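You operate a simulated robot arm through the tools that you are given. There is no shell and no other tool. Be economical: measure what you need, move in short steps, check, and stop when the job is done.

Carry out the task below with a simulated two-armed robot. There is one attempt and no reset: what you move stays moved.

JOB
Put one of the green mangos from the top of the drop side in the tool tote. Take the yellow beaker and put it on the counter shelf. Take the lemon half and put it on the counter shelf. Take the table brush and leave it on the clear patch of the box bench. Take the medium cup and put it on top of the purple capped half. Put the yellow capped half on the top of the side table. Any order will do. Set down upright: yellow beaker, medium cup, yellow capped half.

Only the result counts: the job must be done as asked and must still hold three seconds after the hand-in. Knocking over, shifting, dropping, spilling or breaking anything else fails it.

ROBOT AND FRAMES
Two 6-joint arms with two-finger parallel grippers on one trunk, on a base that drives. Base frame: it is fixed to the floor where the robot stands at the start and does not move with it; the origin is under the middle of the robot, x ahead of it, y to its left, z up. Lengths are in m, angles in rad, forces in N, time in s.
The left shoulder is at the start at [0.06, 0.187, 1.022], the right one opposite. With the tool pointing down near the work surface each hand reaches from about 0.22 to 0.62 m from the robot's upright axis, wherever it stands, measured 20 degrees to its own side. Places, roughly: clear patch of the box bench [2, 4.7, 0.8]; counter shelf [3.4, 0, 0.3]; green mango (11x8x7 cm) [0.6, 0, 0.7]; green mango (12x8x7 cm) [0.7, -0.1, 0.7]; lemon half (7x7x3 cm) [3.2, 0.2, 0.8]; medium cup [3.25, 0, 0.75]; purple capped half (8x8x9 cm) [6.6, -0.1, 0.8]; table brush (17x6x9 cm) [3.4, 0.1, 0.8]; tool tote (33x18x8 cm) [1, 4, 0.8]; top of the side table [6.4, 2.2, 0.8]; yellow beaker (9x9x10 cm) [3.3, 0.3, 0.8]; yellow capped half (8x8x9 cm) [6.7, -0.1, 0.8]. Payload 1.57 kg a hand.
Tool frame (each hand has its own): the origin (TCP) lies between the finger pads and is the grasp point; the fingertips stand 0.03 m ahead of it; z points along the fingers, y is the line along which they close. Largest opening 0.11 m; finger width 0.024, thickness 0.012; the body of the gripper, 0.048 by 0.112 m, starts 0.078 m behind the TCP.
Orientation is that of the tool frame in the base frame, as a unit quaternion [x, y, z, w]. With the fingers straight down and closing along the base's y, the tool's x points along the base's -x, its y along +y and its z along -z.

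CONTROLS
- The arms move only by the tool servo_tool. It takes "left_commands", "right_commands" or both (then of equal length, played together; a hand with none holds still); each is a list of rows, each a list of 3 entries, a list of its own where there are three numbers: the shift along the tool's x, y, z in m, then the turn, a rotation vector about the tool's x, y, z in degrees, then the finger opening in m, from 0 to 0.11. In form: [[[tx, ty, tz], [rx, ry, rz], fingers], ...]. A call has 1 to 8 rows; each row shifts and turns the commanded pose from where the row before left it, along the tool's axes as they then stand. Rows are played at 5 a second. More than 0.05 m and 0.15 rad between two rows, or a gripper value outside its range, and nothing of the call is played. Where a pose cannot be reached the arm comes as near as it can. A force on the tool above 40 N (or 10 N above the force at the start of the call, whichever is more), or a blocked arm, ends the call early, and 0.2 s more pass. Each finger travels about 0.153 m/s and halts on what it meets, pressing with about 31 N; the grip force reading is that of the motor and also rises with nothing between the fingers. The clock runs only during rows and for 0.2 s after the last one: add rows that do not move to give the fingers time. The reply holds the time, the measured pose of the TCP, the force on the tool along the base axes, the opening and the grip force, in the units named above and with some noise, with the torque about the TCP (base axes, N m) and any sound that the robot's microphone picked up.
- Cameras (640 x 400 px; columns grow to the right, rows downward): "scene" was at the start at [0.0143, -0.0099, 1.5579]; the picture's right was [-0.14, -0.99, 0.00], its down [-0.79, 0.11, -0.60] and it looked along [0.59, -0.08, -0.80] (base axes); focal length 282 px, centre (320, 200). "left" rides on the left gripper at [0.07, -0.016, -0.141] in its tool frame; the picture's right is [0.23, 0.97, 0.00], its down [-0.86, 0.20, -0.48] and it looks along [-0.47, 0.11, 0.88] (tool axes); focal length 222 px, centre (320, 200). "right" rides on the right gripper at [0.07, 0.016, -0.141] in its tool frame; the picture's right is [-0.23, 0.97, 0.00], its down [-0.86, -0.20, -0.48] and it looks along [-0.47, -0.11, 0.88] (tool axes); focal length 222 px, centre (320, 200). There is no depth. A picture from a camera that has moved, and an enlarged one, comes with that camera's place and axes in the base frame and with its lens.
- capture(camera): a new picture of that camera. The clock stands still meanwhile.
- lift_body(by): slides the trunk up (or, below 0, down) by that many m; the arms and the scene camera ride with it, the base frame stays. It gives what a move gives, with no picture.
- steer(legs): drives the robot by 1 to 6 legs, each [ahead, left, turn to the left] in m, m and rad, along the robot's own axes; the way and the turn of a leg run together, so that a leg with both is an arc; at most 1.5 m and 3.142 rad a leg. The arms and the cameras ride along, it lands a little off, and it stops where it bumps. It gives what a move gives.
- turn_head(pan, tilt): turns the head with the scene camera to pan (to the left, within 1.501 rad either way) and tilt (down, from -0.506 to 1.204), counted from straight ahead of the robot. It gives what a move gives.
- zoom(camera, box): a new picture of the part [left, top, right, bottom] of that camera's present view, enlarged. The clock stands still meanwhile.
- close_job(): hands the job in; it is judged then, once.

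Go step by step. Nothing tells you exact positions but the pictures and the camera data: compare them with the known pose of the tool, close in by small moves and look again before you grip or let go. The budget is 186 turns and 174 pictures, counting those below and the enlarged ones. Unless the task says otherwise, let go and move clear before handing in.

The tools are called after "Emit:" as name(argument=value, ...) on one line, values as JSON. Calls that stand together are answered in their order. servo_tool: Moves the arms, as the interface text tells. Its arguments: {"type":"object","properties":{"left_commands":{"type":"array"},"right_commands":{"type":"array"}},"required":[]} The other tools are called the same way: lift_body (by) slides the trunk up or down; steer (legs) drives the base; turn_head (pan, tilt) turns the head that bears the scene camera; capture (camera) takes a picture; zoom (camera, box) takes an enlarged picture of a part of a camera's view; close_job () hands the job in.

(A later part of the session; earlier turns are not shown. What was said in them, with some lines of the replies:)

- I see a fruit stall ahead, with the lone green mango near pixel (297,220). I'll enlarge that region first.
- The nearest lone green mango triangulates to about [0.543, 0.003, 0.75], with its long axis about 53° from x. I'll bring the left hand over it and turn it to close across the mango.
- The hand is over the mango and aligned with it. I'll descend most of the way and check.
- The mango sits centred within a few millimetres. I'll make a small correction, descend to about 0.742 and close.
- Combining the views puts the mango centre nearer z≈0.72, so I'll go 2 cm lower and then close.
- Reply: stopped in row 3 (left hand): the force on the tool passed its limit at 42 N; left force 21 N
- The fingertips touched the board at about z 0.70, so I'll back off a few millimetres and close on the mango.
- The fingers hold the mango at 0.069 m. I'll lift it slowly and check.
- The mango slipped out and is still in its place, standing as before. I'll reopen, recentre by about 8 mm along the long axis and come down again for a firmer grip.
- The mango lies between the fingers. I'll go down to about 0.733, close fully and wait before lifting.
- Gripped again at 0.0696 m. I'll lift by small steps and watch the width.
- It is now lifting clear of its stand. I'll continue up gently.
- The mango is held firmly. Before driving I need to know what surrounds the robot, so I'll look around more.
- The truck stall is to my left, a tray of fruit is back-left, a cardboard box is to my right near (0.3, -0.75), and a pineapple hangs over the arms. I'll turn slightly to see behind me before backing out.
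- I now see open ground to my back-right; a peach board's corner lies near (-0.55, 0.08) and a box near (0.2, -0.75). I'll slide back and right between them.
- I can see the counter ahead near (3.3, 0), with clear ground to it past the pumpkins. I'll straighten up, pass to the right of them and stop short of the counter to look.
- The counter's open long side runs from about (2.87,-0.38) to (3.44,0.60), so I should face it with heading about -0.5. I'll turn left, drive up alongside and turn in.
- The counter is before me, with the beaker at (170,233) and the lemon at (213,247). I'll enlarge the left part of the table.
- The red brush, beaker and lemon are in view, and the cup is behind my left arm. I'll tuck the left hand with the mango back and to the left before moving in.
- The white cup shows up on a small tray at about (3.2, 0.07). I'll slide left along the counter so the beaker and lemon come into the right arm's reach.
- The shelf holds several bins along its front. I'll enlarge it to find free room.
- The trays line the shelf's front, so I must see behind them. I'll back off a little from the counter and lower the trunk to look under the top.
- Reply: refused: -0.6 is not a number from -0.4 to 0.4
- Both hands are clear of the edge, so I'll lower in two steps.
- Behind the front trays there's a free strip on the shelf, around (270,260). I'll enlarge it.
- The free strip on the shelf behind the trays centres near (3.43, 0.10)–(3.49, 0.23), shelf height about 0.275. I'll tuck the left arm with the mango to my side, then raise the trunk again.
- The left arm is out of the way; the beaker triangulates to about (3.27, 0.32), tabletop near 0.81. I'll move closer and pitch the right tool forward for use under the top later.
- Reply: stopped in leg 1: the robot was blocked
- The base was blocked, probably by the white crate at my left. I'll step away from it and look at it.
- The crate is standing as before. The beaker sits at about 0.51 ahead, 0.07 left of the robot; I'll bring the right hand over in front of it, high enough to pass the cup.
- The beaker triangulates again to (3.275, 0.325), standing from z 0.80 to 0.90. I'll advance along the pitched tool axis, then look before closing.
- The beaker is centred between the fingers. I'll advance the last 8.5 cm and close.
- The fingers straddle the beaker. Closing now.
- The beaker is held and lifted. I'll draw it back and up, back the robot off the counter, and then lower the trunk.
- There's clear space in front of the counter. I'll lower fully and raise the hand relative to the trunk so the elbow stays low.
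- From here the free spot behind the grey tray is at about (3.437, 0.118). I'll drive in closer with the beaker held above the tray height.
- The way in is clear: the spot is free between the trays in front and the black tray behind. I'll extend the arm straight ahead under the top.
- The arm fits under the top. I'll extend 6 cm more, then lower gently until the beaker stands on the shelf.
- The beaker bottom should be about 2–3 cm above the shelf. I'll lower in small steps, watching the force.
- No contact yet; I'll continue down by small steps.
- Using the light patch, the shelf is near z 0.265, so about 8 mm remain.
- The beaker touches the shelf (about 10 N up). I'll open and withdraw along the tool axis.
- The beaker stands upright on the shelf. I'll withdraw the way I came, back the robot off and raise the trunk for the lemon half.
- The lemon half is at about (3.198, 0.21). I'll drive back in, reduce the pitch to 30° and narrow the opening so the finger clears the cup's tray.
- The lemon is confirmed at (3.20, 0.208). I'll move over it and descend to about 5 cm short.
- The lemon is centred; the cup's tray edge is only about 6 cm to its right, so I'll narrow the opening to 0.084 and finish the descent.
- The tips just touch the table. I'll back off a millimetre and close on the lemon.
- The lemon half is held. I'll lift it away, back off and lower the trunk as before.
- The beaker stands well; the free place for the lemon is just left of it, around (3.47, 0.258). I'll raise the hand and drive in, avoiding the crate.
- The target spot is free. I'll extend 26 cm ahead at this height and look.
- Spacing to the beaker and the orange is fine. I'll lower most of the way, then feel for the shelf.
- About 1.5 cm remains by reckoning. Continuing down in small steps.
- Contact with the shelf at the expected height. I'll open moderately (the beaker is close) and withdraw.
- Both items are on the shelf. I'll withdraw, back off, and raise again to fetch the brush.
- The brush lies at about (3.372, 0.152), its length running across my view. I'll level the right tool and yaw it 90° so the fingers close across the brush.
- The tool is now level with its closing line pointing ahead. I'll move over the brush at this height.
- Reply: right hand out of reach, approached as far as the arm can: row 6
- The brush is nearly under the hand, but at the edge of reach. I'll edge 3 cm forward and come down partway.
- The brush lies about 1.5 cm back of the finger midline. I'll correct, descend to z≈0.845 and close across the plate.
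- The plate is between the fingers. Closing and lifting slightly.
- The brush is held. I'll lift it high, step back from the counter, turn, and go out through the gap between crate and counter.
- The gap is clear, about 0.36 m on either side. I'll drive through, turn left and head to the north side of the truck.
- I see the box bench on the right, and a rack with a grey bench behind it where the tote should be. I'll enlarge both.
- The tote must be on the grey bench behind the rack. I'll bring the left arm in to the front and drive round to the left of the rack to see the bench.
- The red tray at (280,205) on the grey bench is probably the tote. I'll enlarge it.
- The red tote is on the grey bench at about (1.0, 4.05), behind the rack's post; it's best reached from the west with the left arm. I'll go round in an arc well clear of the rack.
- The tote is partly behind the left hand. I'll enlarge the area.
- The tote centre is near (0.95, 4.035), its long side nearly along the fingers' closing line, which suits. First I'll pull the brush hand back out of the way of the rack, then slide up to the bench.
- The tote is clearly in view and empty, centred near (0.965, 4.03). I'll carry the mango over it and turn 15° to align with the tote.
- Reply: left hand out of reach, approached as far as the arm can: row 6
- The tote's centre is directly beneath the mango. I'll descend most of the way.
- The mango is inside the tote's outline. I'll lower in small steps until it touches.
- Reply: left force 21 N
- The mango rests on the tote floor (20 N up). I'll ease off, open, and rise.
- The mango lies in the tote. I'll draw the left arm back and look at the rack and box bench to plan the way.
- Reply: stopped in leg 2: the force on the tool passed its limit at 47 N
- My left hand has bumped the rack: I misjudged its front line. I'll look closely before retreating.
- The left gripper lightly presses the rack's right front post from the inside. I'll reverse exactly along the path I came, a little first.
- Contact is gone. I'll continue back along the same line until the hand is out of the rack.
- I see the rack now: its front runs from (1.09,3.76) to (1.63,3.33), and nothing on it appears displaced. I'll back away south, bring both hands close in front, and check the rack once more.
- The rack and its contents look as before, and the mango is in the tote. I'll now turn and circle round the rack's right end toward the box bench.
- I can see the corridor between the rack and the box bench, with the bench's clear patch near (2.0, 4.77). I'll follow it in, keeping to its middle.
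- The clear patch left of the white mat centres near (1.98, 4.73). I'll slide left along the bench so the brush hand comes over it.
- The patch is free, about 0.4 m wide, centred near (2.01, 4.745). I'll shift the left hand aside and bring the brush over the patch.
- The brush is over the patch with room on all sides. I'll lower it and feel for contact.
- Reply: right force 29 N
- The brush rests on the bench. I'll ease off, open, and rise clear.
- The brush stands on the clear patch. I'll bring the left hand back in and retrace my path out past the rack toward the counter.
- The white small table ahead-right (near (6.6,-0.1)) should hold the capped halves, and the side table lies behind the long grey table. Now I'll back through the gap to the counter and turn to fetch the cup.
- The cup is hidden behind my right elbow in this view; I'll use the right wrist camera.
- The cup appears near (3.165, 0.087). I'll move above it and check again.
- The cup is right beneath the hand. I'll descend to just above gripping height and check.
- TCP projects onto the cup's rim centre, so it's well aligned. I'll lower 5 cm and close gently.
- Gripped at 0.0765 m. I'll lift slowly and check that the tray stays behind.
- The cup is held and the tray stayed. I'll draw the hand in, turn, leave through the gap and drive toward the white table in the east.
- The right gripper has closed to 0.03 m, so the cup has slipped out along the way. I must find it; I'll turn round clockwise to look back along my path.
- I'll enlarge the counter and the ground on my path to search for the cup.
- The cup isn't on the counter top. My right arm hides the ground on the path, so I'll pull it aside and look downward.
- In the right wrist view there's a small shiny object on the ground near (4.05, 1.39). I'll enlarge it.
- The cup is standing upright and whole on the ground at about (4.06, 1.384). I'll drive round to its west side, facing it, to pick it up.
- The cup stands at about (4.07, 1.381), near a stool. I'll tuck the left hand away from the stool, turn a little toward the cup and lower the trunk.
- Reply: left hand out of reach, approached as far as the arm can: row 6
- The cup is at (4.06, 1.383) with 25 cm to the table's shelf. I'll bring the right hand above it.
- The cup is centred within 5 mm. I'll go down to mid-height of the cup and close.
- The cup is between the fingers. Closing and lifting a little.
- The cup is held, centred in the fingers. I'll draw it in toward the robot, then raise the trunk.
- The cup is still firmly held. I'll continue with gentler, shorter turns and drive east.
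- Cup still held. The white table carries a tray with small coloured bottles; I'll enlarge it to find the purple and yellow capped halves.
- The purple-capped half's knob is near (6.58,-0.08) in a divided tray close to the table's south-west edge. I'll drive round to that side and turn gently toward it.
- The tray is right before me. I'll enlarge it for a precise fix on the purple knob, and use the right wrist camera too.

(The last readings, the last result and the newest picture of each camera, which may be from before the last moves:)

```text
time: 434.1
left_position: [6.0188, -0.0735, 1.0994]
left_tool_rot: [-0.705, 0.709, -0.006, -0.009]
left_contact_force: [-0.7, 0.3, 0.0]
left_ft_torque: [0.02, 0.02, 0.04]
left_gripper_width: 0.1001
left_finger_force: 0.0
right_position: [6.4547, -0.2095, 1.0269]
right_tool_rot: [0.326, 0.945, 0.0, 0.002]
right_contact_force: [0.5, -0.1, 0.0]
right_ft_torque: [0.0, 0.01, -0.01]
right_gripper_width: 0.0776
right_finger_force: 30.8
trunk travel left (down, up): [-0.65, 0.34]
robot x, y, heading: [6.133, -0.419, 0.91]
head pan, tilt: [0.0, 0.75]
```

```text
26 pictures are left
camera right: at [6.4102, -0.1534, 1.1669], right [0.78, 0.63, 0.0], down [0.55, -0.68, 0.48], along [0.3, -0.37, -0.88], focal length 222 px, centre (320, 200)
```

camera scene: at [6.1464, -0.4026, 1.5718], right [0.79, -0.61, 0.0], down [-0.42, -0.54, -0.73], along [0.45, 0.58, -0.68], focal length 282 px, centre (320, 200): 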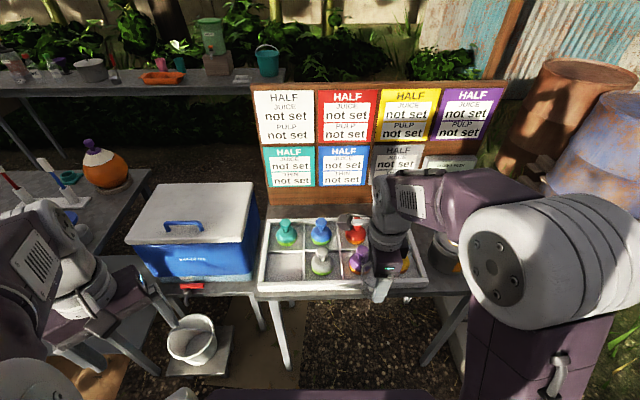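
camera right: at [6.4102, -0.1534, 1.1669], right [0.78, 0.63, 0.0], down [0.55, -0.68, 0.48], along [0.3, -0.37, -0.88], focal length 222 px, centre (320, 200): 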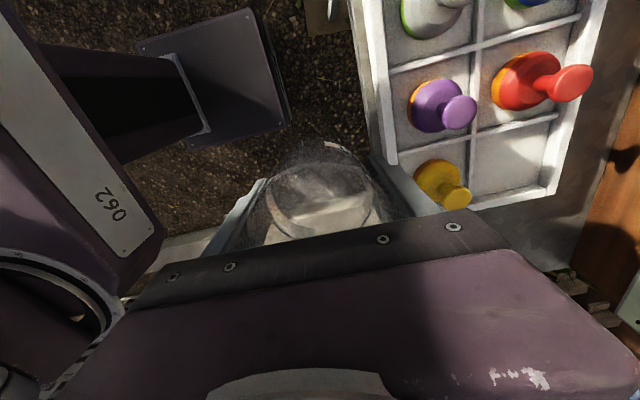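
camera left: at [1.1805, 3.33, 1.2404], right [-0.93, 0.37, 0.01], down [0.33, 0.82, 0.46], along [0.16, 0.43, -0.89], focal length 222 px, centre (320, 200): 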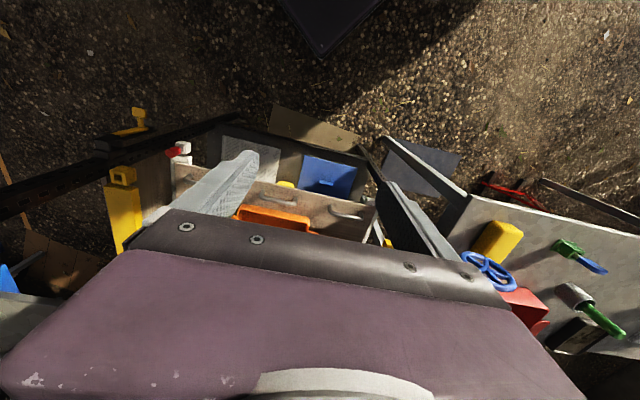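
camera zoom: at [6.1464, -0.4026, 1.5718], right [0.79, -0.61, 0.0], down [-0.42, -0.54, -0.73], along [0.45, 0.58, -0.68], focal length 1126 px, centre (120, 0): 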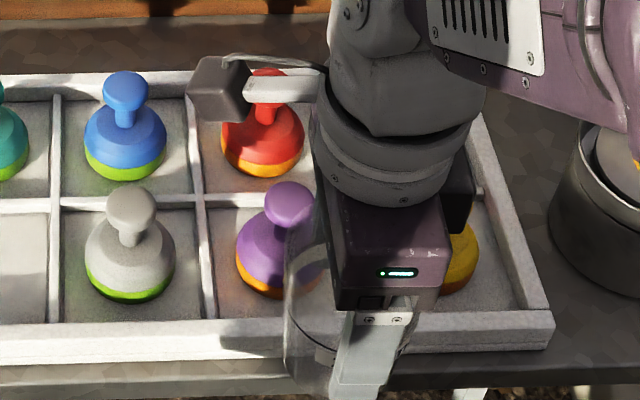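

Both views agree: the purple knob's top is at (6.559,-0.076, 0.888). I'll carry the cup above it and check alignment from both cameras.

Emit:
servo_tool(right_commands=[[[0, 0.03, 0], [0, 0, 0], 0.0], [[0, 0.04, 0], [0, 0, 0], 0.0], [[0, 0.04, 0], [0, 0, 0], 0.0], [[0, 0.035, 0], [0, 0, 0], 0.0], [[0, 0.024, 0.02], [0, 0, 0], 0.0], [[0, 0, 0.02], [0, 0, 0], 0.0], [[0, 0, 0], [0, 0, 0], 0.0]])

Emit:
zoom(camera="scene", box=[300, 180, 440, 280])

Emit:
capture(camera="right")

```text
time: 435.7
left_position: [6.0196, -0.0717, 1.1003]
left_tool_rot: [-0.704, 0.71, -0.006, -0.009]
left_contact_force: [0.1, 0.1, 0.3]
left_ft_torque: [-0.02, 0.01, 0.0]
left_gripper_width: 0.1
left_finger_force: 0.1
right_position: [6.5588, -0.0762, 0.9851]
right_tool_rot: [0.325, 0.946, 0.0, 0.001]
right_contact_force: [-1.0, -0.4, 0.0]
right_ft_torque: [-0.02, 0.0, 0.0]
right_gripper_width: 0.0774
right_finger_force: 30.5
trunk travel left (down, up): [-0.65, 0.34]
robot x, y, heading: [6.1303, -0.4257, 0.911]
head pan, tilt: [0.0, 0.75]
```

```text
4.00 times, centred on (370, 230) of scene
camera zoom: at [6.1467, -0.4026, 1.5717], right [0.79, -0.62, 0.0], down [-0.42, -0.54, -0.73], along [0.45, 0.58, -0.68], focal length 1126 px, centre (120, 80)
```

zoom: 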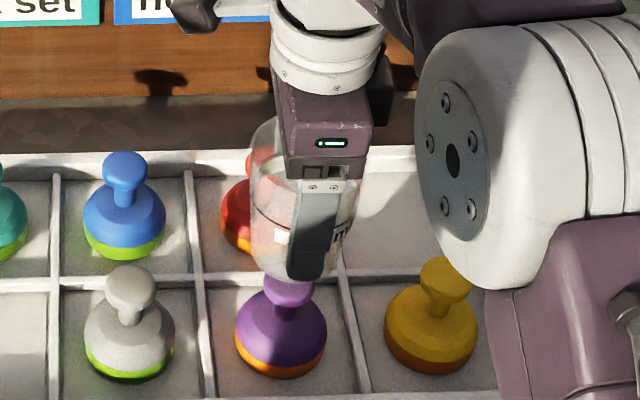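

```text
24 pictures are left
camera right: at [6.5141, -0.0195, 1.1257], right [0.78, 0.63, 0.0], down [0.55, -0.68, 0.48], along [0.3, -0.37, -0.88], focal length 222 px, centre (320, 200)
```

right: 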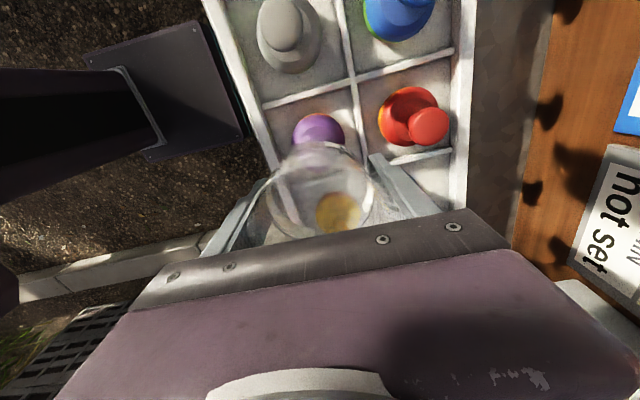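

Alignment is within a few millimetres both ways. I'll lower gently until the cup touches the knob.

Emit:
servo_tool(right_commands=[[[0, 0, 0.015], [0, 0, 0], 0.0], [[0, 0, 0.012], [0, 0, 0], 0.0], [[0, 0, 0], [0, 0, 0], 0.0]])

Emit:
servo_tool(right_commands=[[[0, 0, 0.004], [0, 0, 0], 0.0], [[0, 0, 0], [0, 0, 0], 0.0]])

Emit:
servo_tool(right_commands=[[[0, 0, 0.003], [0, 0, 0], 0.0], [[0, 0, 0], [0, 0, 0], 0.0]])

```text
time: 436.5
left_position: [6.0199, -0.0719, 1.1005]
left_tool_rot: [-0.705, 0.71, -0.006, -0.008]
left_contact_force: [0.4, 0.8, 0.1]
left_ft_torque: [0.05, -0.01, 0.02]
left_gripper_width: 0.1
left_finger_force: 0.0
right_position: [6.558, -0.0774, 0.9588]
right_tool_rot: [0.325, 0.946, 0.0, 0.0]
right_contact_force: [-0.2, 0.5, -0.4]
right_ft_torque: [-0.01, 0.05, -0.01]
right_gripper_width: 0.0772
right_finger_force: 30.4
trunk travel left (down, up): [-0.65, 0.34]
robot x, y, heading: [6.1315, -0.4221, 0.91]
head pan, tilt: [0.0, 0.75]
```

```text
time: 437.1
left_position: [6.0179, -0.0735, 1.101]
left_tool_rot: [-0.705, 0.709, -0.006, -0.009]
left_contact_force: [-0.1, -0.1, 0.9]
left_ft_torque: [0.01, 0.0, 0.0]
left_gripper_width: 0.1
left_finger_force: 0.1
right_position: [6.5567, -0.0769, 0.9541]
right_tool_rot: [0.325, 0.946, 0.0, 0.001]
right_contact_force: [-0.2, -0.3, 0.5]
right_ft_torque: [0.0, 0.03, -0.01]
right_gripper_width: 0.0776
right_finger_force: 30.7
trunk travel left (down, up): [-0.65, 0.34]
robot x, y, heading: [6.1298, -0.4213, 0.907]
head pan, tilt: [0.0, 0.75]
```

```text
time: 437.7
left_position: [6.0191, -0.0737, 1.1002]
left_tool_rot: [-0.705, 0.71, -0.006, -0.008]
left_contact_force: [0.4, 0.4, -0.1]
left_ft_torque: [-0.03, 0.01, -0.01]
left_gripper_width: 0.1002
left_finger_force: 0.0
right_position: [6.5583, -0.0761, 0.9529]
right_tool_rot: [0.324, 0.946, 0.001, 0.001]
right_contact_force: [0.5, 0.7, 10.1]
right_ft_torque: [0.0, -0.03, -0.03]
right_gripper_width: 0.0777
right_finger_force: 31.1
trunk travel left (down, up): [-0.65, 0.34]
robot x, y, heading: [6.1315, -0.4199, 0.91]
head pan, tilt: [0.0, 0.75]
```

Contact with negligible torque, so it's centred. I'll release very slowly and rise straight up.

Emit:
servo_tool(right_commands=[[[0, 0, -0.0015], [0, 0, 0], 0.07], [[0, 0, 0], [0, 0, 0], 0.077], [[0, 0, 0], [0, 0, 0], 0.08], [[0, 0, 0], [0, 0, 0], 0.085], [[0, 0, 0], [0, 0, 0], 0.095], [[0, 0, 0], [0, 0, 0], 0.105], [[0, 0, 0], [0, 0, 0], 0.105]])

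Emit:
zoom(camera="scene", box=[300, 180, 440, 280])

```text
time: 439.3
left_position: [6.0199, -0.0719, 1.1003]
left_tool_rot: [-0.704, 0.71, -0.006, -0.008]
left_contact_force: [0.3, -0.6, 0.0]
left_ft_torque: [-0.03, 0.0, -0.01]
left_gripper_width: 0.1
left_finger_force: 0.1
right_position: [6.5574, -0.0758, 0.9544]
right_tool_rot: [0.326, 0.946, 0.0, 0.0]
right_contact_force: [0.4, -0.3, -1.5]
right_ft_torque: [0.02, 0.02, 0.0]
right_gripper_width: 0.105
right_finger_force: 0.1
trunk travel left (down, up): [-0.65, 0.34]
robot x, y, heading: [6.1288, -0.42, 0.91]
head pan, tilt: [0.0, 0.75]
```

```text
4.00 times, centred on (370, 230) of scene
camera zoom: at [6.1467, -0.4027, 1.5717], right [0.79, -0.62, 0.0], down [-0.42, -0.54, -0.73], along [0.45, 0.58, -0.68], focal length 1126 px, centre (120, 80)
```

zoom: 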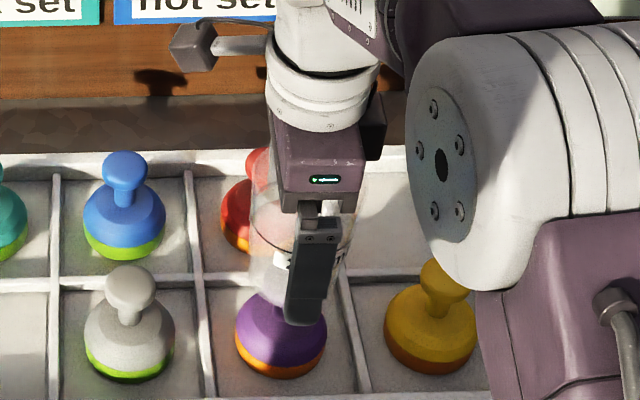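

The cup stays on the knob. I'll rise slowly straight up until the fingers clear the rim.

Emit:
servo_tool(right_commands=[[[0, 0, -0.01], [0, 0, 0], 0.108], [[0, 0, -0.02], [0, 0, 0], 0.108], [[0, 0, -0.025], [0, 0, 0], 0.108], [[0, 0, -0.025], [0, 0, 0], 0.108], [[0, 0, -0.025], [0, 0, 0], 0.108], [[0, 0, -0.025], [0, 0, 0], 0.108], [[0, 0, -0.02], [0, 0, 0], 0.108], [[0, 0, 0], [0, 0, 0], 0.108]])

Emit:
servo_tool(right_commands=[[[0, -0.02, 0], [0, 0, 0], 0.108], [[-0.02, -0.03, 0], [0, 0, 0], 0.108], [[-0.02, -0.03, 0], [0, 0, 0], 0.108], [[-0.02, -0.03, 0], [0, 0, 0], 0.108], [[0, 0, 0], [0, 0, 0], 0.108]])

Emit:
zoom(camera="scene", box=[290, 180, 470, 300])

Emit:
capture(camera="right")

```text
time: 441.1
left_position: [6.02, -0.0724, 1.1003]
left_tool_rot: [-0.705, 0.709, -0.006, -0.009]
left_contact_force: [-0.1, 0.5, 0.7]
left_ft_torque: [0.02, -0.01, 0.04]
left_gripper_width: 0.0999
left_finger_force: 0.0
right_position: [6.5594, -0.0768, 1.1053]
right_tool_rot: [0.326, 0.946, 0.0, 0.0]
right_contact_force: [-0.4, 0.2, -0.3]
right_ft_torque: [0.02, 0.05, -0.01]
right_gripper_width: 0.108
right_finger_force: 0.1
trunk travel left (down, up): [-0.65, 0.34]
robot x, y, heading: [6.1293, -0.4239, 0.909]
head pan, tilt: [0.0, 0.75]
```

```text
time: 442.3
left_position: [6.0209, -0.0723, 1.1014]
left_tool_rot: [-0.705, 0.709, -0.006, -0.009]
left_contact_force: [0.3, 0.7, 0.2]
left_ft_torque: [-0.02, 0.02, -0.01]
left_gripper_width: 0.1001
left_finger_force: 0.1
right_position: [6.5388, -0.2003, 1.106]
right_tool_rot: [0.326, 0.946, -0.001, 0.001]
right_contact_force: [0.2, -0.5, 0.0]
right_ft_torque: [-0.01, 0.02, -0.01]
right_gripper_width: 0.108
right_finger_force: 0.0
trunk travel left (down, up): [-0.65, 0.34]
robot x, y, heading: [6.1371, -0.4215, 0.902]
head pan, tilt: [0.0, 0.75]
```

```text
3.33 times, centred on (380, 240) of scene
camera zoom: at [6.1471, -0.4017, 1.5717], right [0.79, -0.62, 0.0], down [-0.42, -0.54, -0.73], along [0.45, 0.58, -0.68], focal length 938 px, centre (120, 67)
```

zoom: 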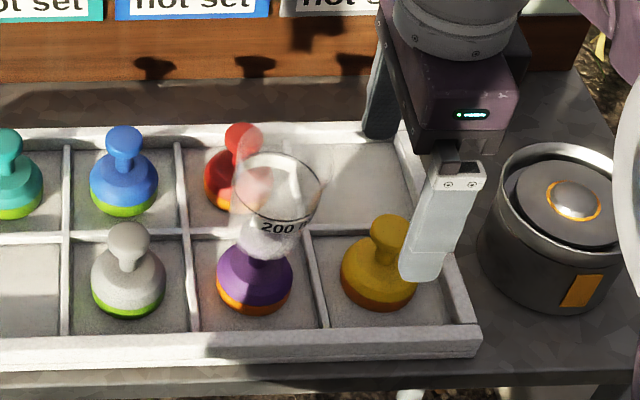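

```text
21 pictures are left
camera right: at [6.4944, -0.1444, 1.2452], right [0.78, 0.63, 0.0], down [0.55, -0.68, 0.48], along [0.3, -0.37, -0.88], focal length 222 px, centre (320, 200)
```

right: 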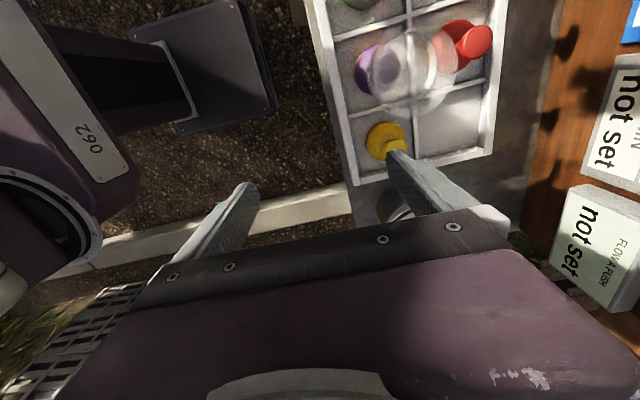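

The cup stands upright on the purple knob. The yellow knob is at about (6.656,-0.14, 0.888); since my wrist camera would brush the cup, I'll turn the right tool half round so the camera is on the far side.

Emit:
servo_tool(right_commands=[[[0, 0, 0], [0, 0, -8], 0.1], [[0, 0, 0], [0, 0, -8], 0.1], [[0, 0, 0], [0, 0, -8], 0.1], [[0, 0, 0], [0, 0, -8], 0.1], [[0, 0, 0], [0, 0, -8], 0.1], [[0, 0, 0], [0, 0, -8], 0.1], [[0, 0, 0], [0, 0, -8], 0.1], [[0, 0, 0], [0, 0, -8], 0.1]])

Emit:
servo_tool(right_commands=[[[0, 0, 0], [0, 0, -8], 0.1], [[0, 0, 0], [0, 0, -8], 0.1], [[0, 0, 0], [0, 0, -8], 0.1], [[0, 0, 0], [0, 0, -8], 0.1], [[0, 0, 0], [0, 0, -8], 0.1], [[0, 0, 0], [0, 0, -8], 0.1], [[0, 0, 0], [0, 0, -8], 0.1], [[0, 0, 0], [0, 0, -8], 0.1]])

Emit:
servo_tool(right_commands=[[[0, 0, 0], [0, 0, -8], 0.1], [[0, 0, 0], [0, 0, -8], 0.1], [[0, 0, 0], [0, 0, -8], 0.1], [[0, 0, 0], [0, 0, -8], 0.1], [[0, 0, 0], [0, 0, -8], 0.1], [[0, 0, 0], [0, 0, -8], 0.1], [[0, 0, 0], [0, 0, -4], 0.1], [[0, 0, 0], [0, 0, 0], 0.1]])

```text
time: 444.1
left_position: [6.0212, -0.0728, 1.1017]
left_tool_rot: [-0.704, 0.71, -0.006, -0.01]
left_contact_force: [0.1, 0.3, 0.1]
left_ft_torque: [-0.02, 0.03, -0.01]
left_gripper_width: 0.0999
left_finger_force: 0.0
right_position: [6.5397, -0.1995, 1.1051]
right_tool_rot: [-0.227, 0.974, 0.0, 0.0]
right_contact_force: [0.9, 0.5, 0.2]
right_ft_torque: [0.04, 0.0, 0.01]
right_gripper_width: 0.1003
right_finger_force: 0.1
trunk travel left (down, up): [-0.65, 0.34]
robot x, y, heading: [6.1298, -0.4235, 0.91]
head pan, tilt: [0.0, 0.75]
```

```text
time: 445.9
left_position: [6.0194, -0.0723, 1.0997]
left_tool_rot: [-0.704, 0.71, -0.006, -0.008]
left_contact_force: [-0.3, -0.4, -0.4]
left_ft_torque: [-0.01, -0.01, -0.01]
left_gripper_width: 0.1
left_finger_force: 0.0
right_position: [6.5383, -0.2005, 1.1042]
right_tool_rot: [0.709, -0.706, 0.0, -0.001]
right_contact_force: [0.3, 0.6, 0.7]
right_ft_torque: [0.04, -0.01, 0.02]
right_gripper_width: 0.0998
right_finger_force: 0.1
trunk travel left (down, up): [-0.65, 0.34]
robot x, y, heading: [6.1308, -0.4193, 0.91]
head pan, tilt: [0.0, 0.75]
```

```text
time: 447.7
left_position: [6.02, -0.073, 1.1001]
left_tool_rot: [-0.705, 0.709, -0.006, -0.009]
left_contact_force: [0.4, 0.5, 0.0]
left_ft_torque: [0.02, 0.02, -0.01]
left_gripper_width: 0.0998
left_finger_force: 0.0
right_position: [6.5382, -0.2013, 1.104]
right_tool_rot: [0.946, -0.325, 0.0, 0.0]
right_contact_force: [1.2, -0.2, -0.5]
right_ft_torque: [0.01, 0.0, 0.01]
right_gripper_width: 0.1
right_finger_force: 0.0
trunk travel left (down, up): [-0.65, 0.34]
robot x, y, heading: [6.1311, -0.418, 0.91]
head pan, tilt: [0.0, 0.75]
```

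The tool turned fully; its camera is now on the right. I'll move above the yellow knob and check.

Emit:
servo_tool(right_commands=[[[0.0185, -0.04, 0], [0, 0, 0], 0.08], [[0.0185, -0.04, 0], [0, 0, 0], 0.08], [[0.0185, -0.04, 0], [0, 0, 0], 0.08], [[0, 0, 0.04], [0, 0, 0], 0.08], [[0, 0, 0.04], [0, 0, 0], 0.08], [[0, 0, 0], [0, 0, 0], 0.08]])

Emit:
capture(camera="right")

Emit:
zoom(camera="scene", box=[310, 180, 490, 300])

```text
time: 449.1
left_position: [6.0201, -0.0722, 1.1005]
left_tool_rot: [-0.705, 0.709, -0.006, -0.009]
left_contact_force: [0.6, 0.3, 0.0]
left_ft_torque: [0.0, 0.02, 0.01]
left_gripper_width: 0.0999
left_finger_force: 0.1
right_position: [6.6553, -0.1385, 1.024]
right_tool_rot: [0.946, -0.325, 0.0, 0.0]
right_contact_force: [0.2, -0.2, -0.5]
right_ft_torque: [0.0, 0.0, 0.01]
right_gripper_width: 0.0801
right_finger_force: 0.0
trunk travel left (down, up): [-0.65, 0.34]
robot x, y, heading: [6.1308, -0.4224, 0.909]
head pan, tilt: [0.0, 0.75]
```

```text
20 pictures are left
camera right: at [6.7003, -0.1931, 1.1643], right [-0.78, -0.63, 0.0], down [-0.55, 0.68, 0.48], along [-0.3, 0.37, -0.88], focal length 222 px, centre (320, 200)
```

right: 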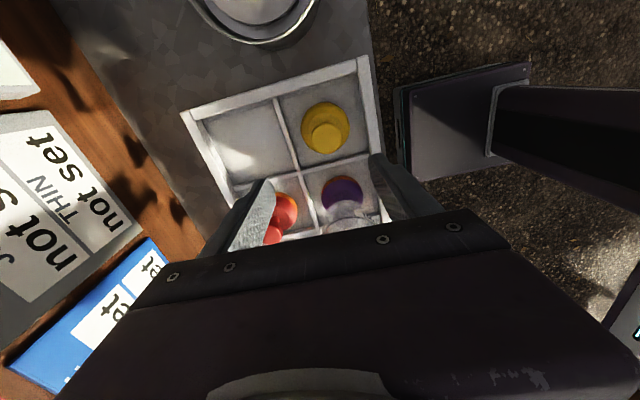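

```text
3.33 times, centred on (400, 240) of scene
camera zoom: at [6.147, -0.4025, 1.5717], right [0.79, -0.62, 0.0], down [-0.42, -0.54, -0.73], along [0.45, 0.58, -0.68], focal length 938 px, centre (53, 67)
```

zoom: 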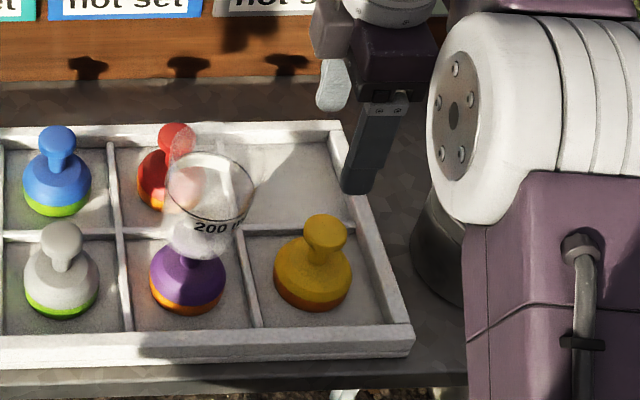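

The yellow knob is within 8 mm of the tool axis. I'll correct, descend over it and close on the knob.

Emit:
servo_tool(right_commands=[[[0.006, 0.004, 0.03], [0, 0, 0], 0.08], [[0, 0, 0.04], [0, 0, 0], 0.08], [[0, 0, 0.04], [0, 0, 0], 0.08], [[0, 0, 0.026], [0, 0, 0], 0.08], [[0, 0, 0], [0, 0, 0], 0.08]])

Emit:
zoom(camera="scene", box=[310, 180, 490, 300])

```text
time: 450.3
left_position: [6.0208, -0.0735, 1.1005]
left_tool_rot: [-0.705, 0.709, -0.007, -0.009]
left_contact_force: [-0.8, 0.8, -0.5]
left_ft_torque: [-0.01, -0.04, -0.01]
left_gripper_width: 0.0999
left_finger_force: 0.1
right_position: [6.6568, -0.1438, 0.8885]
right_tool_rot: [0.946, -0.325, 0.001, 0.0]
right_contact_force: [0.6, -0.3, -0.6]
right_ft_torque: [0.03, 0.02, 0.02]
right_gripper_width: 0.0801
right_finger_force: 0.2
trunk travel left (down, up): [-0.65, 0.34]
robot x, y, heading: [6.1337, -0.4204, 0.906]
head pan, tilt: [0.0, 0.75]
```

```text
3.33 times, centred on (400, 240) of scene
camera zoom: at [6.1462, -0.4029, 1.5718], right [0.79, -0.62, 0.0], down [-0.42, -0.54, -0.73], along [0.45, 0.58, -0.68], focal length 938 px, centre (53, 67)
```

zoom: 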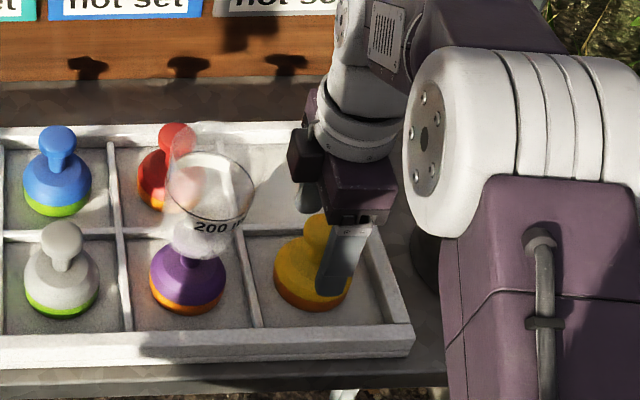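

Aligned closely. I'll shift 4 mm left and close on the knob, then lift a little.

Emit:
servo_tool(right_commands=[[[-0.004, 0, 0], [0, 0, 0], 0.07], [[0, 0, 0], [0, 0, 0], 0.055], [[0, 0, 0], [0, 0, 0], 0.035], [[0, 0, 0], [0, 0, 0], 0.01], [[0, 0, 0], [0, 0, 0], 0.0], [[0, 0, 0], [0, 0, 0], 0.0]])

Emit:
servo_tool(right_commands=[[[0, 0, -0.005], [0, 0, 0], 0.0], [[0, 0, -0.01], [0, 0, 0], 0.0], [[0, 0, -0.02], [0, 0, 0], 0.0], [[0, 0, -0.03], [0, 0, 0], 0.0], [[0, 0, 0], [0, 0, 0], 0.0]])

Emit:
zoom(camera="scene", box=[310, 180, 490, 300])

```text
time: 451.7
left_position: [6.0191, -0.0721, 1.1]
left_tool_rot: [-0.705, 0.709, -0.006, -0.009]
left_contact_force: [-0.8, 0.9, -0.5]
left_ft_torque: [-0.01, -0.01, 0.0]
left_gripper_width: 0.1
left_finger_force: 0.0
right_position: [6.6536, -0.1422, 0.8884]
right_tool_rot: [0.946, -0.325, 0.0, 0.001]
right_contact_force: [-0.2, 0.8, 2.3]
right_ft_torque: [-0.03, 0.02, 0.02]
right_gripper_width: 0.0364
right_finger_force: 30.6
trunk travel left (down, up): [-0.65, 0.34]
robot x, y, heading: [6.1331, -0.4182, 0.908]
head pan, tilt: [0.0, 0.75]
```

```text
time: 452.9
left_position: [6.0208, -0.0729, 1.0993]
left_tool_rot: [-0.705, 0.71, -0.005, -0.009]
left_contact_force: [-0.6, -0.5, 0.4]
left_ft_torque: [-0.01, 0.02, 0.01]
left_gripper_width: 0.0999
left_finger_force: 0.0
right_position: [6.6545, -0.1427, 0.9546]
right_tool_rot: [0.946, -0.325, 0.0, -0.001]
right_contact_force: [0.4, -0.4, -1.7]
right_ft_torque: [0.01, 0.01, 0.01]
right_gripper_width: 0.0365
right_finger_force: 31.4
trunk travel left (down, up): [-0.65, 0.34]
robot x, y, heading: [6.1337, -0.4219, 0.906]
head pan, tilt: [0.0, 0.75]
```

```text
3.33 times, centred on (400, 240) of scene
camera zoom: at [6.1473, -0.4023, 1.5717], right [0.79, -0.62, 0.0], down [-0.42, -0.54, -0.73], along [0.45, 0.58, -0.68], focal length 938 px, centre (53, 67)
```

zoom: 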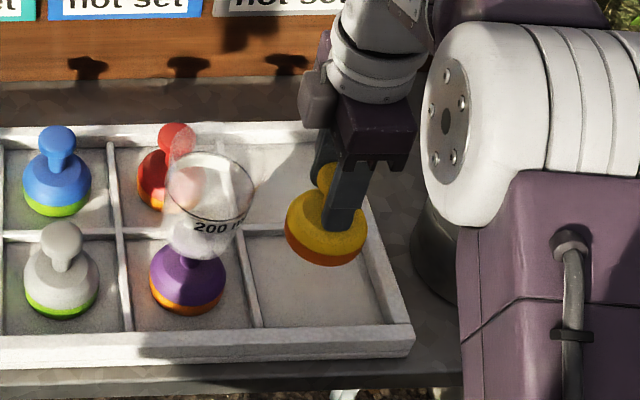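

The whole yellow-capped half came up. I'll raise it clear of the cup, draw it in, and begin the drive back west to reach the side table from its open side.

Emit:
servo_tool(right_commands=[[[0, 0, -0.04], [0, 0, 0], 0.0], [[0, 0, -0.04], [0, 0, 0], 0.0], [[0, 0, -0.04], [0, 0, 0], 0.0], [[0.01, 0.03, -0.03], [0, 0, 0], 0.0], [[0.0, 0.04, 0], [0, 0, 0], 0.0], [[0, 0.04, 0], [0, 0, 0], 0.0], [[0, 0.04, 0], [0, 0, 0], 0.0], [[0, 0, 0], [0, 0, 0], 0.0]])

Emit:
steer(legs=[[-0.3, 0.15, 0], [0, 0, 0.5], [0, 0, 0.5], [0, 0, 0.5]])

Emit:
zoom(camera="scene", box=[0, 0, 640, 400])

```text
time: 454.7
left_position: [6.0209, -0.0719, 1.1013]
left_tool_rot: [-0.705, 0.709, -0.005, -0.01]
left_contact_force: [-0.4, 0.6, 0.1]
left_ft_torque: [-0.01, 0.06, 0.05]
left_gripper_width: 0.1002
left_finger_force: 0.2
right_position: [6.5695, -0.2685, 1.1006]
right_tool_rot: [0.946, -0.325, 0.001, 0.001]
right_contact_force: [-0.6, -0.1, -1.2]
right_ft_torque: [0.02, 0.03, 0.0]
right_gripper_width: 0.0365
right_finger_force: 30.9
trunk travel left (down, up): [-0.65, 0.34]
robot x, y, heading: [6.1296, -0.4216, 0.914]
head pan, tilt: [0.0, 0.75]
```

```text
time: 461.2
left_position: [5.4697, -0.6454, 1.1002]
left_tool_rot: [0.999, -0.045, 0.011, 0.003]
left_contact_force: [-0.7, 0.3, 0.5]
left_ft_torque: [0.03, 0.02, 0.01]
left_gripper_width: 0.0999
left_finger_force: 0.2
right_position: [5.7106, -0.1136, 1.1013]
right_tool_rot: [0.916, 0.401, 0.0, -0.001]
right_contact_force: [0.1, 0.9, -1.0]
right_ft_torque: [-0.02, 0.04, -0.01]
right_gripper_width: 0.0364
right_finger_force: 31.7
trunk travel left (down, up): [-0.65, 0.34]
robot x, y, heading: [5.8229, -0.5645, 2.397]
head pan, tilt: [0.0, 0.75]
```

```text
1.00 times, centred on (320, 200) of scene (not enlarged: the box is as wide or as high as the picture)
camera zoom: at [5.8098, -0.5462, 1.5717], right [0.68, 0.74, 0.0], down [0.5, -0.46, -0.73], along [-0.54, 0.5, -0.68], focal length 282 px, centre (320, 200)
```

zoom: 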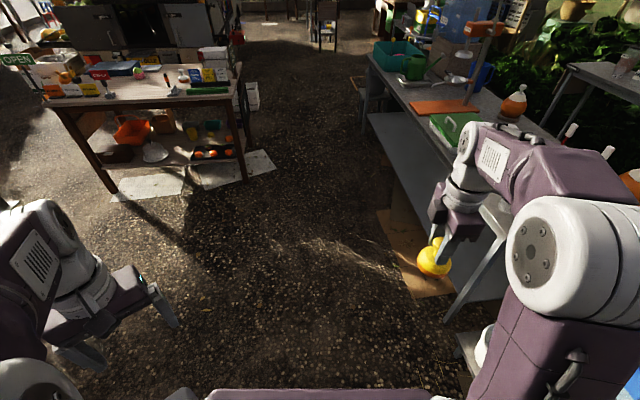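

The yellow half is held, and the way west is clear. I'll drive on, passing between counter and long table.

Emit:
steer(legs=[[0.813, 0.0935, 0], [0.813, 0.0935, 0], [0.6, 0.064, 0], [0.573, 0.064, 0]])

Emit:
steer(legs=[[0, 0, -0.29], [0, 0, -0.29], [0.9, 0, 0]])

Emit:
turn_head(pan=-0.8, tilt=0.45)

Emit:
capture(camera="scene")

```text
time: 475.3
left_position: [3.2341, 1.04, 1.101]
left_tool_rot: [0.998, -0.059, 0.011, 0.002]
left_contact_force: [-0.2, 0.6, 0.2]
left_ft_torque: [-0.03, 0.01, 0.0]
left_gripper_width: 0.0998
left_finger_force: 0.0
right_position: [3.4901, 1.5648, 1.1029]
right_tool_rot: [0.921, 0.389, 0.0, 0.0]
right_contact_force: [-0.1, 1.3, -2.2]
right_ft_torque: [0.03, 0.0, 0.03]
right_gripper_width: 0.0366
right_finger_force: 31.4
trunk travel left (down, up): [-0.65, 0.34]
robot x, y, heading: [3.5911, 1.1116, 2.371]
head pan, tilt: [0.0, 0.75]
```

```text
time: 481.9
left_position: [3.0701, 2.1355, 1.1012]
left_tool_rot: [0.936, -0.351, 0.01, 0.006]
left_contact_force: [0.0, -0.1, 0.6]
left_ft_torque: [-0.03, 0.0, 0.0]
left_gripper_width: 0.1001
left_finger_force: 0.2
right_position: [3.5765, 2.4251, 1.1012]
right_tool_rot: [0.995, 0.1, 0.0, 0.0]
right_contact_force: [0.1, 0.0, -1.2]
right_ft_torque: [0.02, -0.02, 0.0]
right_gripper_width: 0.0364
right_finger_force: 30.6
trunk travel left (down, up): [-0.65, 0.34]
robot x, y, heading: [3.4059, 1.9904, 1.769]
head pan, tilt: [0.0, 0.75]
```

```text
time: 483.1
left_position: [3.0691, 2.136, 1.1005]
left_tool_rot: [0.937, -0.35, 0.009, 0.005]
left_contact_force: [-0.4, -0.6, -0.7]
left_ft_torque: [0.01, -0.02, -0.01]
left_gripper_width: 0.1001
left_finger_force: 0.1
right_position: [3.5758, 2.4259, 1.1015]
right_tool_rot: [0.995, 0.1, 0.0, 0.0]
right_contact_force: [0.1, 0.3, -1.5]
right_ft_torque: [-0.01, -0.01, -0.01]
right_gripper_width: 0.0368
right_finger_force: 30.6
trunk travel left (down, up): [-0.65, 0.34]
robot x, y, heading: [3.4091, 1.9952, 1.771]
head pan, tilt: [-0.799, 0.45]
```

```text
15 pictures are left
camera scene: at [3.4719, 2.0121, 1.5981], right [0.83, -0.56, 0.0], down [-0.25, -0.36, -0.9], along [0.51, 0.74, -0.44], focal length 282 px, centre (320, 200)
```

scene: 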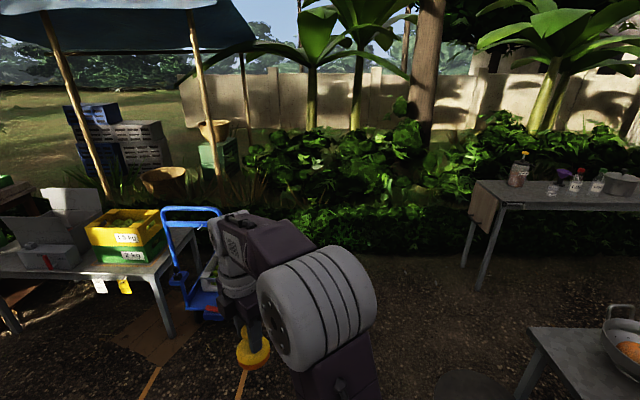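

The side table's near end is at about (5.4, 2.7), with free top space at its front-left. I'll turn, go round past the pots, and come up to that end.

Emit:
steer(legs=[[0, 0, -0.26], [0, 0, -0.26], [0, 0, -0.25], [0.88, -0.076, 0], [0.582, -0.813, 0]])

Emit:
steer(legs=[[-0.2, -0.42, 0]])

Emit:
turn_head(pan=-0.2, tilt=0.7)

Emit:
capture(camera="scene")

```text
time: 495.1
left_position: [4.7833, 3.0822, 1.0988]
left_tool_rot: [0.742, -0.67, 0.007, 0.009]
left_contact_force: [1.4, 0.3, 0.9]
left_ft_torque: [-0.01, -0.01, 0.02]
left_gripper_width: 0.0998
left_finger_force: 0.1
right_position: [5.3498, 2.9486, 1.1029]
right_tool_rot: [0.962, -0.273, 0.001, 0.0]
right_contact_force: [0.5, 0.4, -1.0]
right_ft_torque: [0.02, 0.02, -0.02]
right_gripper_width: 0.0368
right_finger_force: 31.3
trunk travel left (down, up): [-0.65, 0.34]
robot x, y, heading: [4.9313, 2.7513, 1.021]
head pan, tilt: [-0.799, 0.45]
```

```text
time: 497.8
left_position: [5.0347, 2.6941, 1.0994]
left_tool_rot: [0.739, -0.674, 0.007, 0.008]
left_contact_force: [1.0, -0.4, 0.0]
left_ft_torque: [0.05, 0.0, -0.01]
left_gripper_width: 0.1001
left_finger_force: 0.1
right_position: [5.6014, 2.5536, 1.1006]
right_tool_rot: [0.961, -0.278, 0.001, 0.0]
right_contact_force: [0.8, -0.8, -1.8]
right_ft_torque: [-0.01, -0.01, 0.01]
right_gripper_width: 0.0365
right_finger_force: 31.0
trunk travel left (down, up): [-0.65, 0.34]
robot x, y, heading: [5.1802, 2.3558, 1.005]
head pan, tilt: [-0.799, 0.45]
```

```text
time: 498.8
left_position: [5.0351, 2.6932, 1.1002]
left_tool_rot: [0.74, -0.673, 0.007, 0.008]
left_contact_force: [-0.7, 0.0, -0.6]
left_ft_torque: [0.01, 0.01, -0.03]
left_gripper_width: 0.1002
left_finger_force: 0.1
right_position: [5.6001, 2.5536, 1.1017]
right_tool_rot: [0.96, -0.279, 0.0, -0.001]
right_contact_force: [0.4, 0.7, -0.6]
right_ft_torque: [0.01, -0.02, 0.0]
right_gripper_width: 0.0366
right_finger_force: 30.7
trunk travel left (down, up): [-0.65, 0.34]
robot x, y, heading: [5.1823, 2.3624, 1.007]
head pan, tilt: [-0.201, 0.7]
```

```text
14 pictures are left
camera scene: at [5.2083, 2.3691, 1.576], right [0.72, -0.69, 0.0], down [-0.45, -0.46, -0.77], along [0.53, 0.55, -0.64], focal length 282 px, centre (320, 200)
```

scene: 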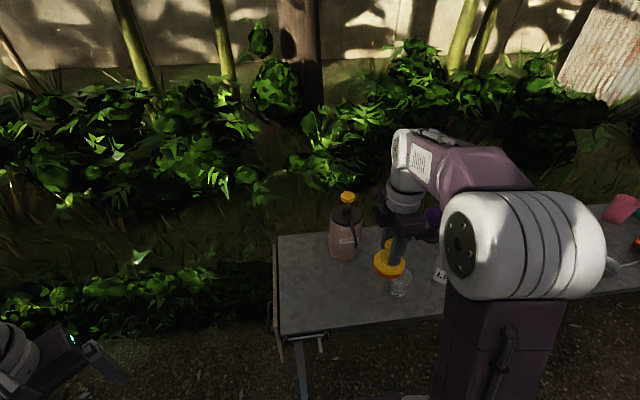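

There's a free spot near the table's left end, about (5.525, 2.705), clear of the jar. I'll carry the yellow half over it and come down partway.

Emit:
servo_tool(right_commands=[[[-0.0365, -0.0222, 0], [0, 0, 0], 0.0], [[-0.0365, -0.0222, 0], [0, 0, 0], 0.0], [[-0.0365, -0.0222, 0], [0, 0, 0], 0.0], [[-0.0365, -0.0222, 0], [0, 0, 0], 0.0], [[0, 0, 0.04], [0, 0, 0], 0.0], [[0, 0, 0.04], [0, 0, 0], 0.0], [[0, 0, 0.04], [0, 0, 0], 0.0], [[0, 0, 0], [0, 0, 0], 0.0]])

Emit:
capture(camera="right")

Emit:
zoom(camera="scene", box=[240, 180, 440, 340])

```text
time: 500.6
left_position: [5.0349, 2.6936, 1.1011]
left_tool_rot: [0.739, -0.674, 0.006, 0.008]
left_contact_force: [1.0, -0.3, -0.4]
left_ft_torque: [0.06, -0.02, 0.01]
left_gripper_width: 0.0998
left_finger_force: 0.1
right_position: [5.5249, 2.7041, 0.9827]
right_tool_rot: [0.96, -0.279, 0.001, 0.0]
right_contact_force: [0.0, -0.3, -0.5]
right_ft_torque: [0.02, -0.02, 0.0]
right_gripper_width: 0.0368
right_finger_force: 31.5
trunk travel left (down, up): [-0.65, 0.34]
robot x, y, heading: [5.1819, 2.3576, 1.011]
head pan, tilt: [-0.201, 0.7]
```

```text
13 pictures are left
camera right: at [5.5755, 2.6541, 1.1227], right [-0.71, -0.7, 0.0], down [-0.62, 0.63, 0.48], along [-0.34, 0.34, -0.88], focal length 222 px, centre (320, 200)
```

right: 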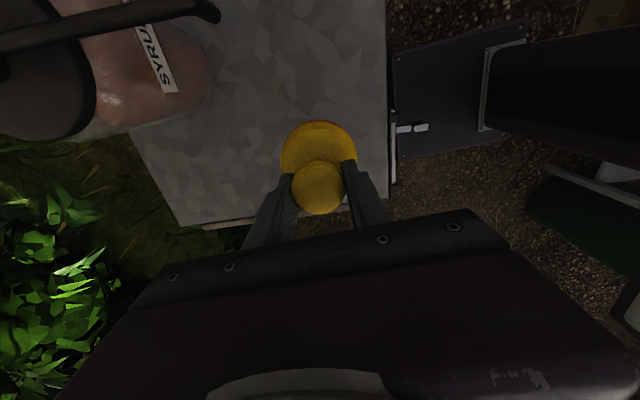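

```text
2.50 times, centred on (340, 260) of scene
camera zoom: at [5.2082, 2.3682, 1.576], right [0.72, -0.69, 0.0], down [-0.45, -0.46, -0.77], along [0.53, 0.55, -0.64], focal length 704 px, centre (270, 50)
```

zoom: 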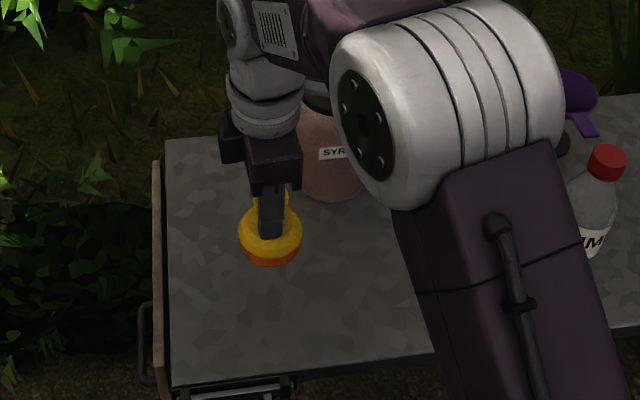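

The spot is clear, about 9–12 cm in from the edges. I'll lower until it touches.

Emit:
servo_tool(right_commands=[[[0, 0, 0.035], [0, 0, 0], 0.0], [[0, 0, 0.03], [0, 0, 0], 0.0], [[0, 0, 0.01], [0, 0, 0], 0.0], [[0, 0, 0], [0, 0, 0], 0.0]])

Emit:
servo_tool(right_commands=[[[0, 0, 0.006], [0, 0, 0], 0.0], [[0, 0, 0.004], [0, 0, 0], 0.0], [[0, 0, 0], [0, 0, 0], 0.0]])

Emit:
servo_tool(right_commands=[[[0, 0, 0.004], [0, 0, 0], 0.0], [[0, 0, 0.003], [0, 0, 0], 0.0], [[0, 0, 0], [0, 0, 0], 0.0]])

```text
time: 501.6
left_position: [5.0351, 2.6931, 1.1009]
left_tool_rot: [0.739, -0.674, 0.006, 0.008]
left_contact_force: [0.3, 0.2, -0.2]
left_ft_torque: [-0.04, -0.02, 0.05]
left_gripper_width: 0.1001
left_finger_force: 0.1
right_position: [5.5264, 2.7046, 0.9071]
right_tool_rot: [0.96, -0.279, 0.001, 0.0]
right_contact_force: [-0.1, 0.1, -1.2]
right_ft_torque: [-0.01, 0.0, -0.01]
right_gripper_width: 0.0366
right_finger_force: 31.0
trunk travel left (down, up): [-0.65, 0.34]
robot x, y, heading: [5.1805, 2.3593, 1.005]
head pan, tilt: [-0.201, 0.7]
```

```text
time: 502.4
left_position: [5.0349, 2.693, 1.1005]
left_tool_rot: [0.739, -0.673, 0.006, 0.008]
left_contact_force: [0.7, -0.3, 0.1]
left_ft_torque: [0.04, -0.02, 0.04]
left_gripper_width: 0.1002
left_finger_force: 0.1
right_position: [5.5244, 2.7048, 0.8969]
right_tool_rot: [0.961, -0.278, 0.0, 0.0]
right_contact_force: [0.2, -0.1, -2.2]
right_ft_torque: [0.0, 0.01, -0.01]
right_gripper_width: 0.0362
right_finger_force: 30.6
trunk travel left (down, up): [-0.65, 0.34]
robot x, y, heading: [5.1795, 2.3553, 1.006]
head pan, tilt: [-0.201, 0.7]
```

```text
time: 503.2
left_position: [5.0359, 2.6936, 1.0995]
left_tool_rot: [0.739, -0.674, 0.007, 0.008]
left_contact_force: [0.6, -0.4, 0.4]
left_ft_torque: [-0.02, 0.02, -0.02]
left_gripper_width: 0.0999
left_finger_force: 0.1
right_position: [5.5238, 2.7042, 0.8884]
right_tool_rot: [0.961, -0.278, 0.0, 0.0]
right_contact_force: [0.5, -0.3, -1.2]
right_ft_torque: [0.0, 0.0, -0.02]
right_gripper_width: 0.0364
right_finger_force: 30.6
trunk travel left (down, up): [-0.65, 0.34]
robot x, y, heading: [5.1802, 2.3565, 1.007]
head pan, tilt: [-0.201, 0.7]
```

No contact yet; I'll continue down in small guarded steps.

Emit:
servo_tool(right_commands=[[[0, 0, 0.004], [0, 0, 0], 0.0], [[0, 0, 0.003], [0, 0, 0], 0.0], [[0, 0, 0], [0, 0, 0], 0.0]])

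Emit:
servo_tool(right_commands=[[[0, 0, 0.004], [0, 0, 0], 0.0], [[0, 0, 0.002], [0, 0, 0], 0.0], [[0, 0, 0], [0, 0, 0], 0.0]])

Emit:
servo_tool(right_commands=[[[0, 0, 0.004], [0, 0, 0], 0.0], [[0, 0, 0], [0, 0, 0], 0.0]])

```text
time: 504.0
left_position: [5.0355, 2.6921, 1.1006]
left_tool_rot: [0.739, -0.674, 0.006, 0.009]
left_contact_force: [0.3, -0.2, 0.0]
left_ft_torque: [0.02, -0.04, 0.02]
left_gripper_width: 0.0996
left_finger_force: 0.1
right_position: [5.5244, 2.7052, 0.8843]
right_tool_rot: [0.961, -0.278, 0.0, -0.001]
right_contact_force: [0.9, -0.5, -1.2]
right_ft_torque: [0.01, 0.0, 0.04]
right_gripper_width: 0.0363
right_finger_force: 30.9
trunk travel left (down, up): [-0.65, 0.34]
robot x, y, heading: [5.1786, 2.3596, 1.006]
head pan, tilt: [-0.201, 0.7]
```

```text
time: 504.8
left_position: [5.0341, 2.6944, 1.101]
left_tool_rot: [0.739, -0.674, 0.006, 0.008]
left_contact_force: [-0.5, -0.7, -0.1]
left_ft_torque: [-0.01, -0.02, 0.01]
left_gripper_width: 0.0999
left_finger_force: 0.0
right_position: [5.5258, 2.7054, 0.8764]
right_tool_rot: [0.961, -0.278, -0.001, 0.0]
right_contact_force: [0.1, -0.9, -1.2]
right_ft_torque: [0.02, 0.02, 0.03]
right_gripper_width: 0.0364
right_finger_force: 31.3
trunk travel left (down, up): [-0.65, 0.34]
robot x, y, heading: [5.1821, 2.3573, 1.01]
head pan, tilt: [-0.201, 0.7]
```

```text
time: 505.4
left_position: [5.0341, 2.6914, 1.1002]
left_tool_rot: [0.739, -0.674, 0.006, 0.008]
left_contact_force: [0.5, 0.2, -0.7]
left_ft_torque: [0.02, -0.04, 0.01]
left_gripper_width: 0.0998
left_finger_force: 0.0
right_position: [5.5245, 2.7052, 0.8762]
right_tool_rot: [0.96, -0.279, 0.001, -0.002]
right_contact_force: [3.4, 2.1, 22.1]
right_ft_torque: [-0.11, -0.18, 0.01]
right_gripper_width: 0.0362
right_finger_force: 30.9
trunk travel left (down, up): [-0.65, 0.34]
robot x, y, heading: [5.1818, 2.3568, 1.006]
head pan, tilt: [-0.201, 0.7]
```

Contact with the table top. I'll ease off, open a little, and rise straight up.

Emit:
servo_tool(right_commands=[[[0, 0, -0.003], [0, 0, 0], 0.03], [[0, 0, 0], [0, 0, 0], 0.04], [[0, 0, 0], [0, 0, 0], 0.055], [[0, 0, 0], [0, 0, 0], 0.07], [[0, 0, 0], [0, 0, 0], 0.08], [[0, 0, -0.015], [0, 0, 0], 0.08], [[0, 0, -0.03], [0, 0, 0], 0.08], [[0, 0, -0.04], [0, 0, 0], 0.08]])

Emit:
servo_tool(right_commands=[[[0, 0, -0.04], [0, 0, 0], 0.08], [[0, 0, -0.04], [0, 0, 0], 0.08], [[0, 0, -0.04], [0, 0, 0], 0.08], [[0, 0.04, 0], [0, 0, 0], 0.08], [[0, 0.04, 0], [0, 0, 0], 0.08], [[0, 0.04, 0], [0, 0, 0], 0.08], [[0, 0, 0], [0, 0, 0], 0.08]])

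Emit:
zoom(camera="scene", box=[240, 180, 440, 340])

```text
time: 507.2
left_position: [5.0356, 2.6929, 1.1018]
left_tool_rot: [0.739, -0.673, 0.006, 0.008]
left_contact_force: [0.6, 0.2, -0.6]
left_ft_torque: [0.01, 0.0, 0.01]
left_gripper_width: 0.0998
left_finger_force: 0.1
right_position: [5.5265, 2.706, 0.9592]
right_tool_rot: [0.961, -0.278, 0.001, 0.001]
right_contact_force: [0.5, 0.1, 0.8]
right_ft_torque: [0.02, 0.0, 0.02]
right_gripper_width: 0.0802
right_finger_force: 0.0
trunk travel left (down, up): [-0.65, 0.34]
robot x, y, heading: [5.1815, 2.3556, 1.007]
head pan, tilt: [-0.201, 0.7]
```

```text
time: 508.8
left_position: [5.035, 2.6936, 1.1007]
left_tool_rot: [0.739, -0.673, 0.007, 0.008]
left_contact_force: [1.1, 0.1, -0.1]
left_ft_torque: [0.0, 0.0, -0.01]
left_gripper_width: 0.0999
left_finger_force: 0.1
right_position: [5.4615, 2.602, 1.0789]
right_tool_rot: [0.961, -0.278, 0.001, 0.001]
right_contact_force: [-0.6, 0.4, -0.3]
right_ft_torque: [-0.02, 0.05, 0.0]
right_gripper_width: 0.08
right_finger_force: 0.1
trunk travel left (down, up): [-0.65, 0.34]
robot x, y, heading: [5.1827, 2.3577, 1.009]
head pan, tilt: [-0.201, 0.7]
```

```text
2.50 times, centred on (340, 260) of scene
camera zoom: at [5.2086, 2.3696, 1.576], right [0.72, -0.69, 0.0], down [-0.45, -0.47, -0.76], along [0.53, 0.55, -0.64], focal length 704 px, centre (270, 50)
```

zoom: 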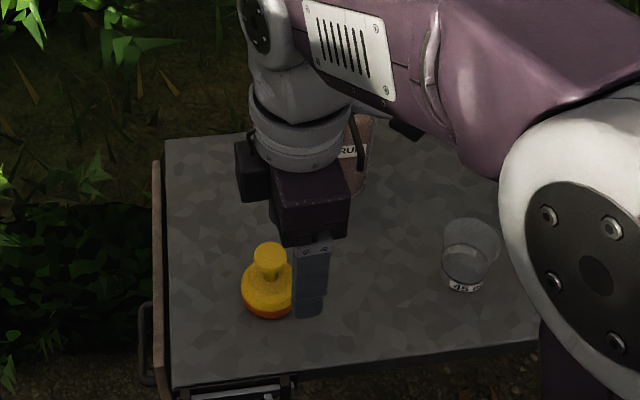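

The yellow-capped half stands upright on the side table, both hands are empty and clear, and the other items were seen in place. I'm handing in.

Emit:
close_job()

```text
The job is handed in.
```

I placed all six items as asked and handed the job in, but there were three mishaps on the way.

- **Cup dropped:** the medium cup slipped out of the gripper during a turn and fell to the ground. I found it upright and unbroken, picked it up, and set it on the purple capped half. It was standing upright about 12 s after I let go, the last time I had it in view.
- **Rack bumped:** my left hand touched the shelf rack near the tote. In a later picture the things on it were in place.
- **Base blocked:** the base was stopped once beside the counter, probably by the white crate there. It looked unmoved afterwards.

The yellow capped half is at the end of the side table nearest the counter, not near its middle. The mango is in the tote, the beaker and lemon half are on the counter shelf, and the brush is on the clear patch of the box bench.
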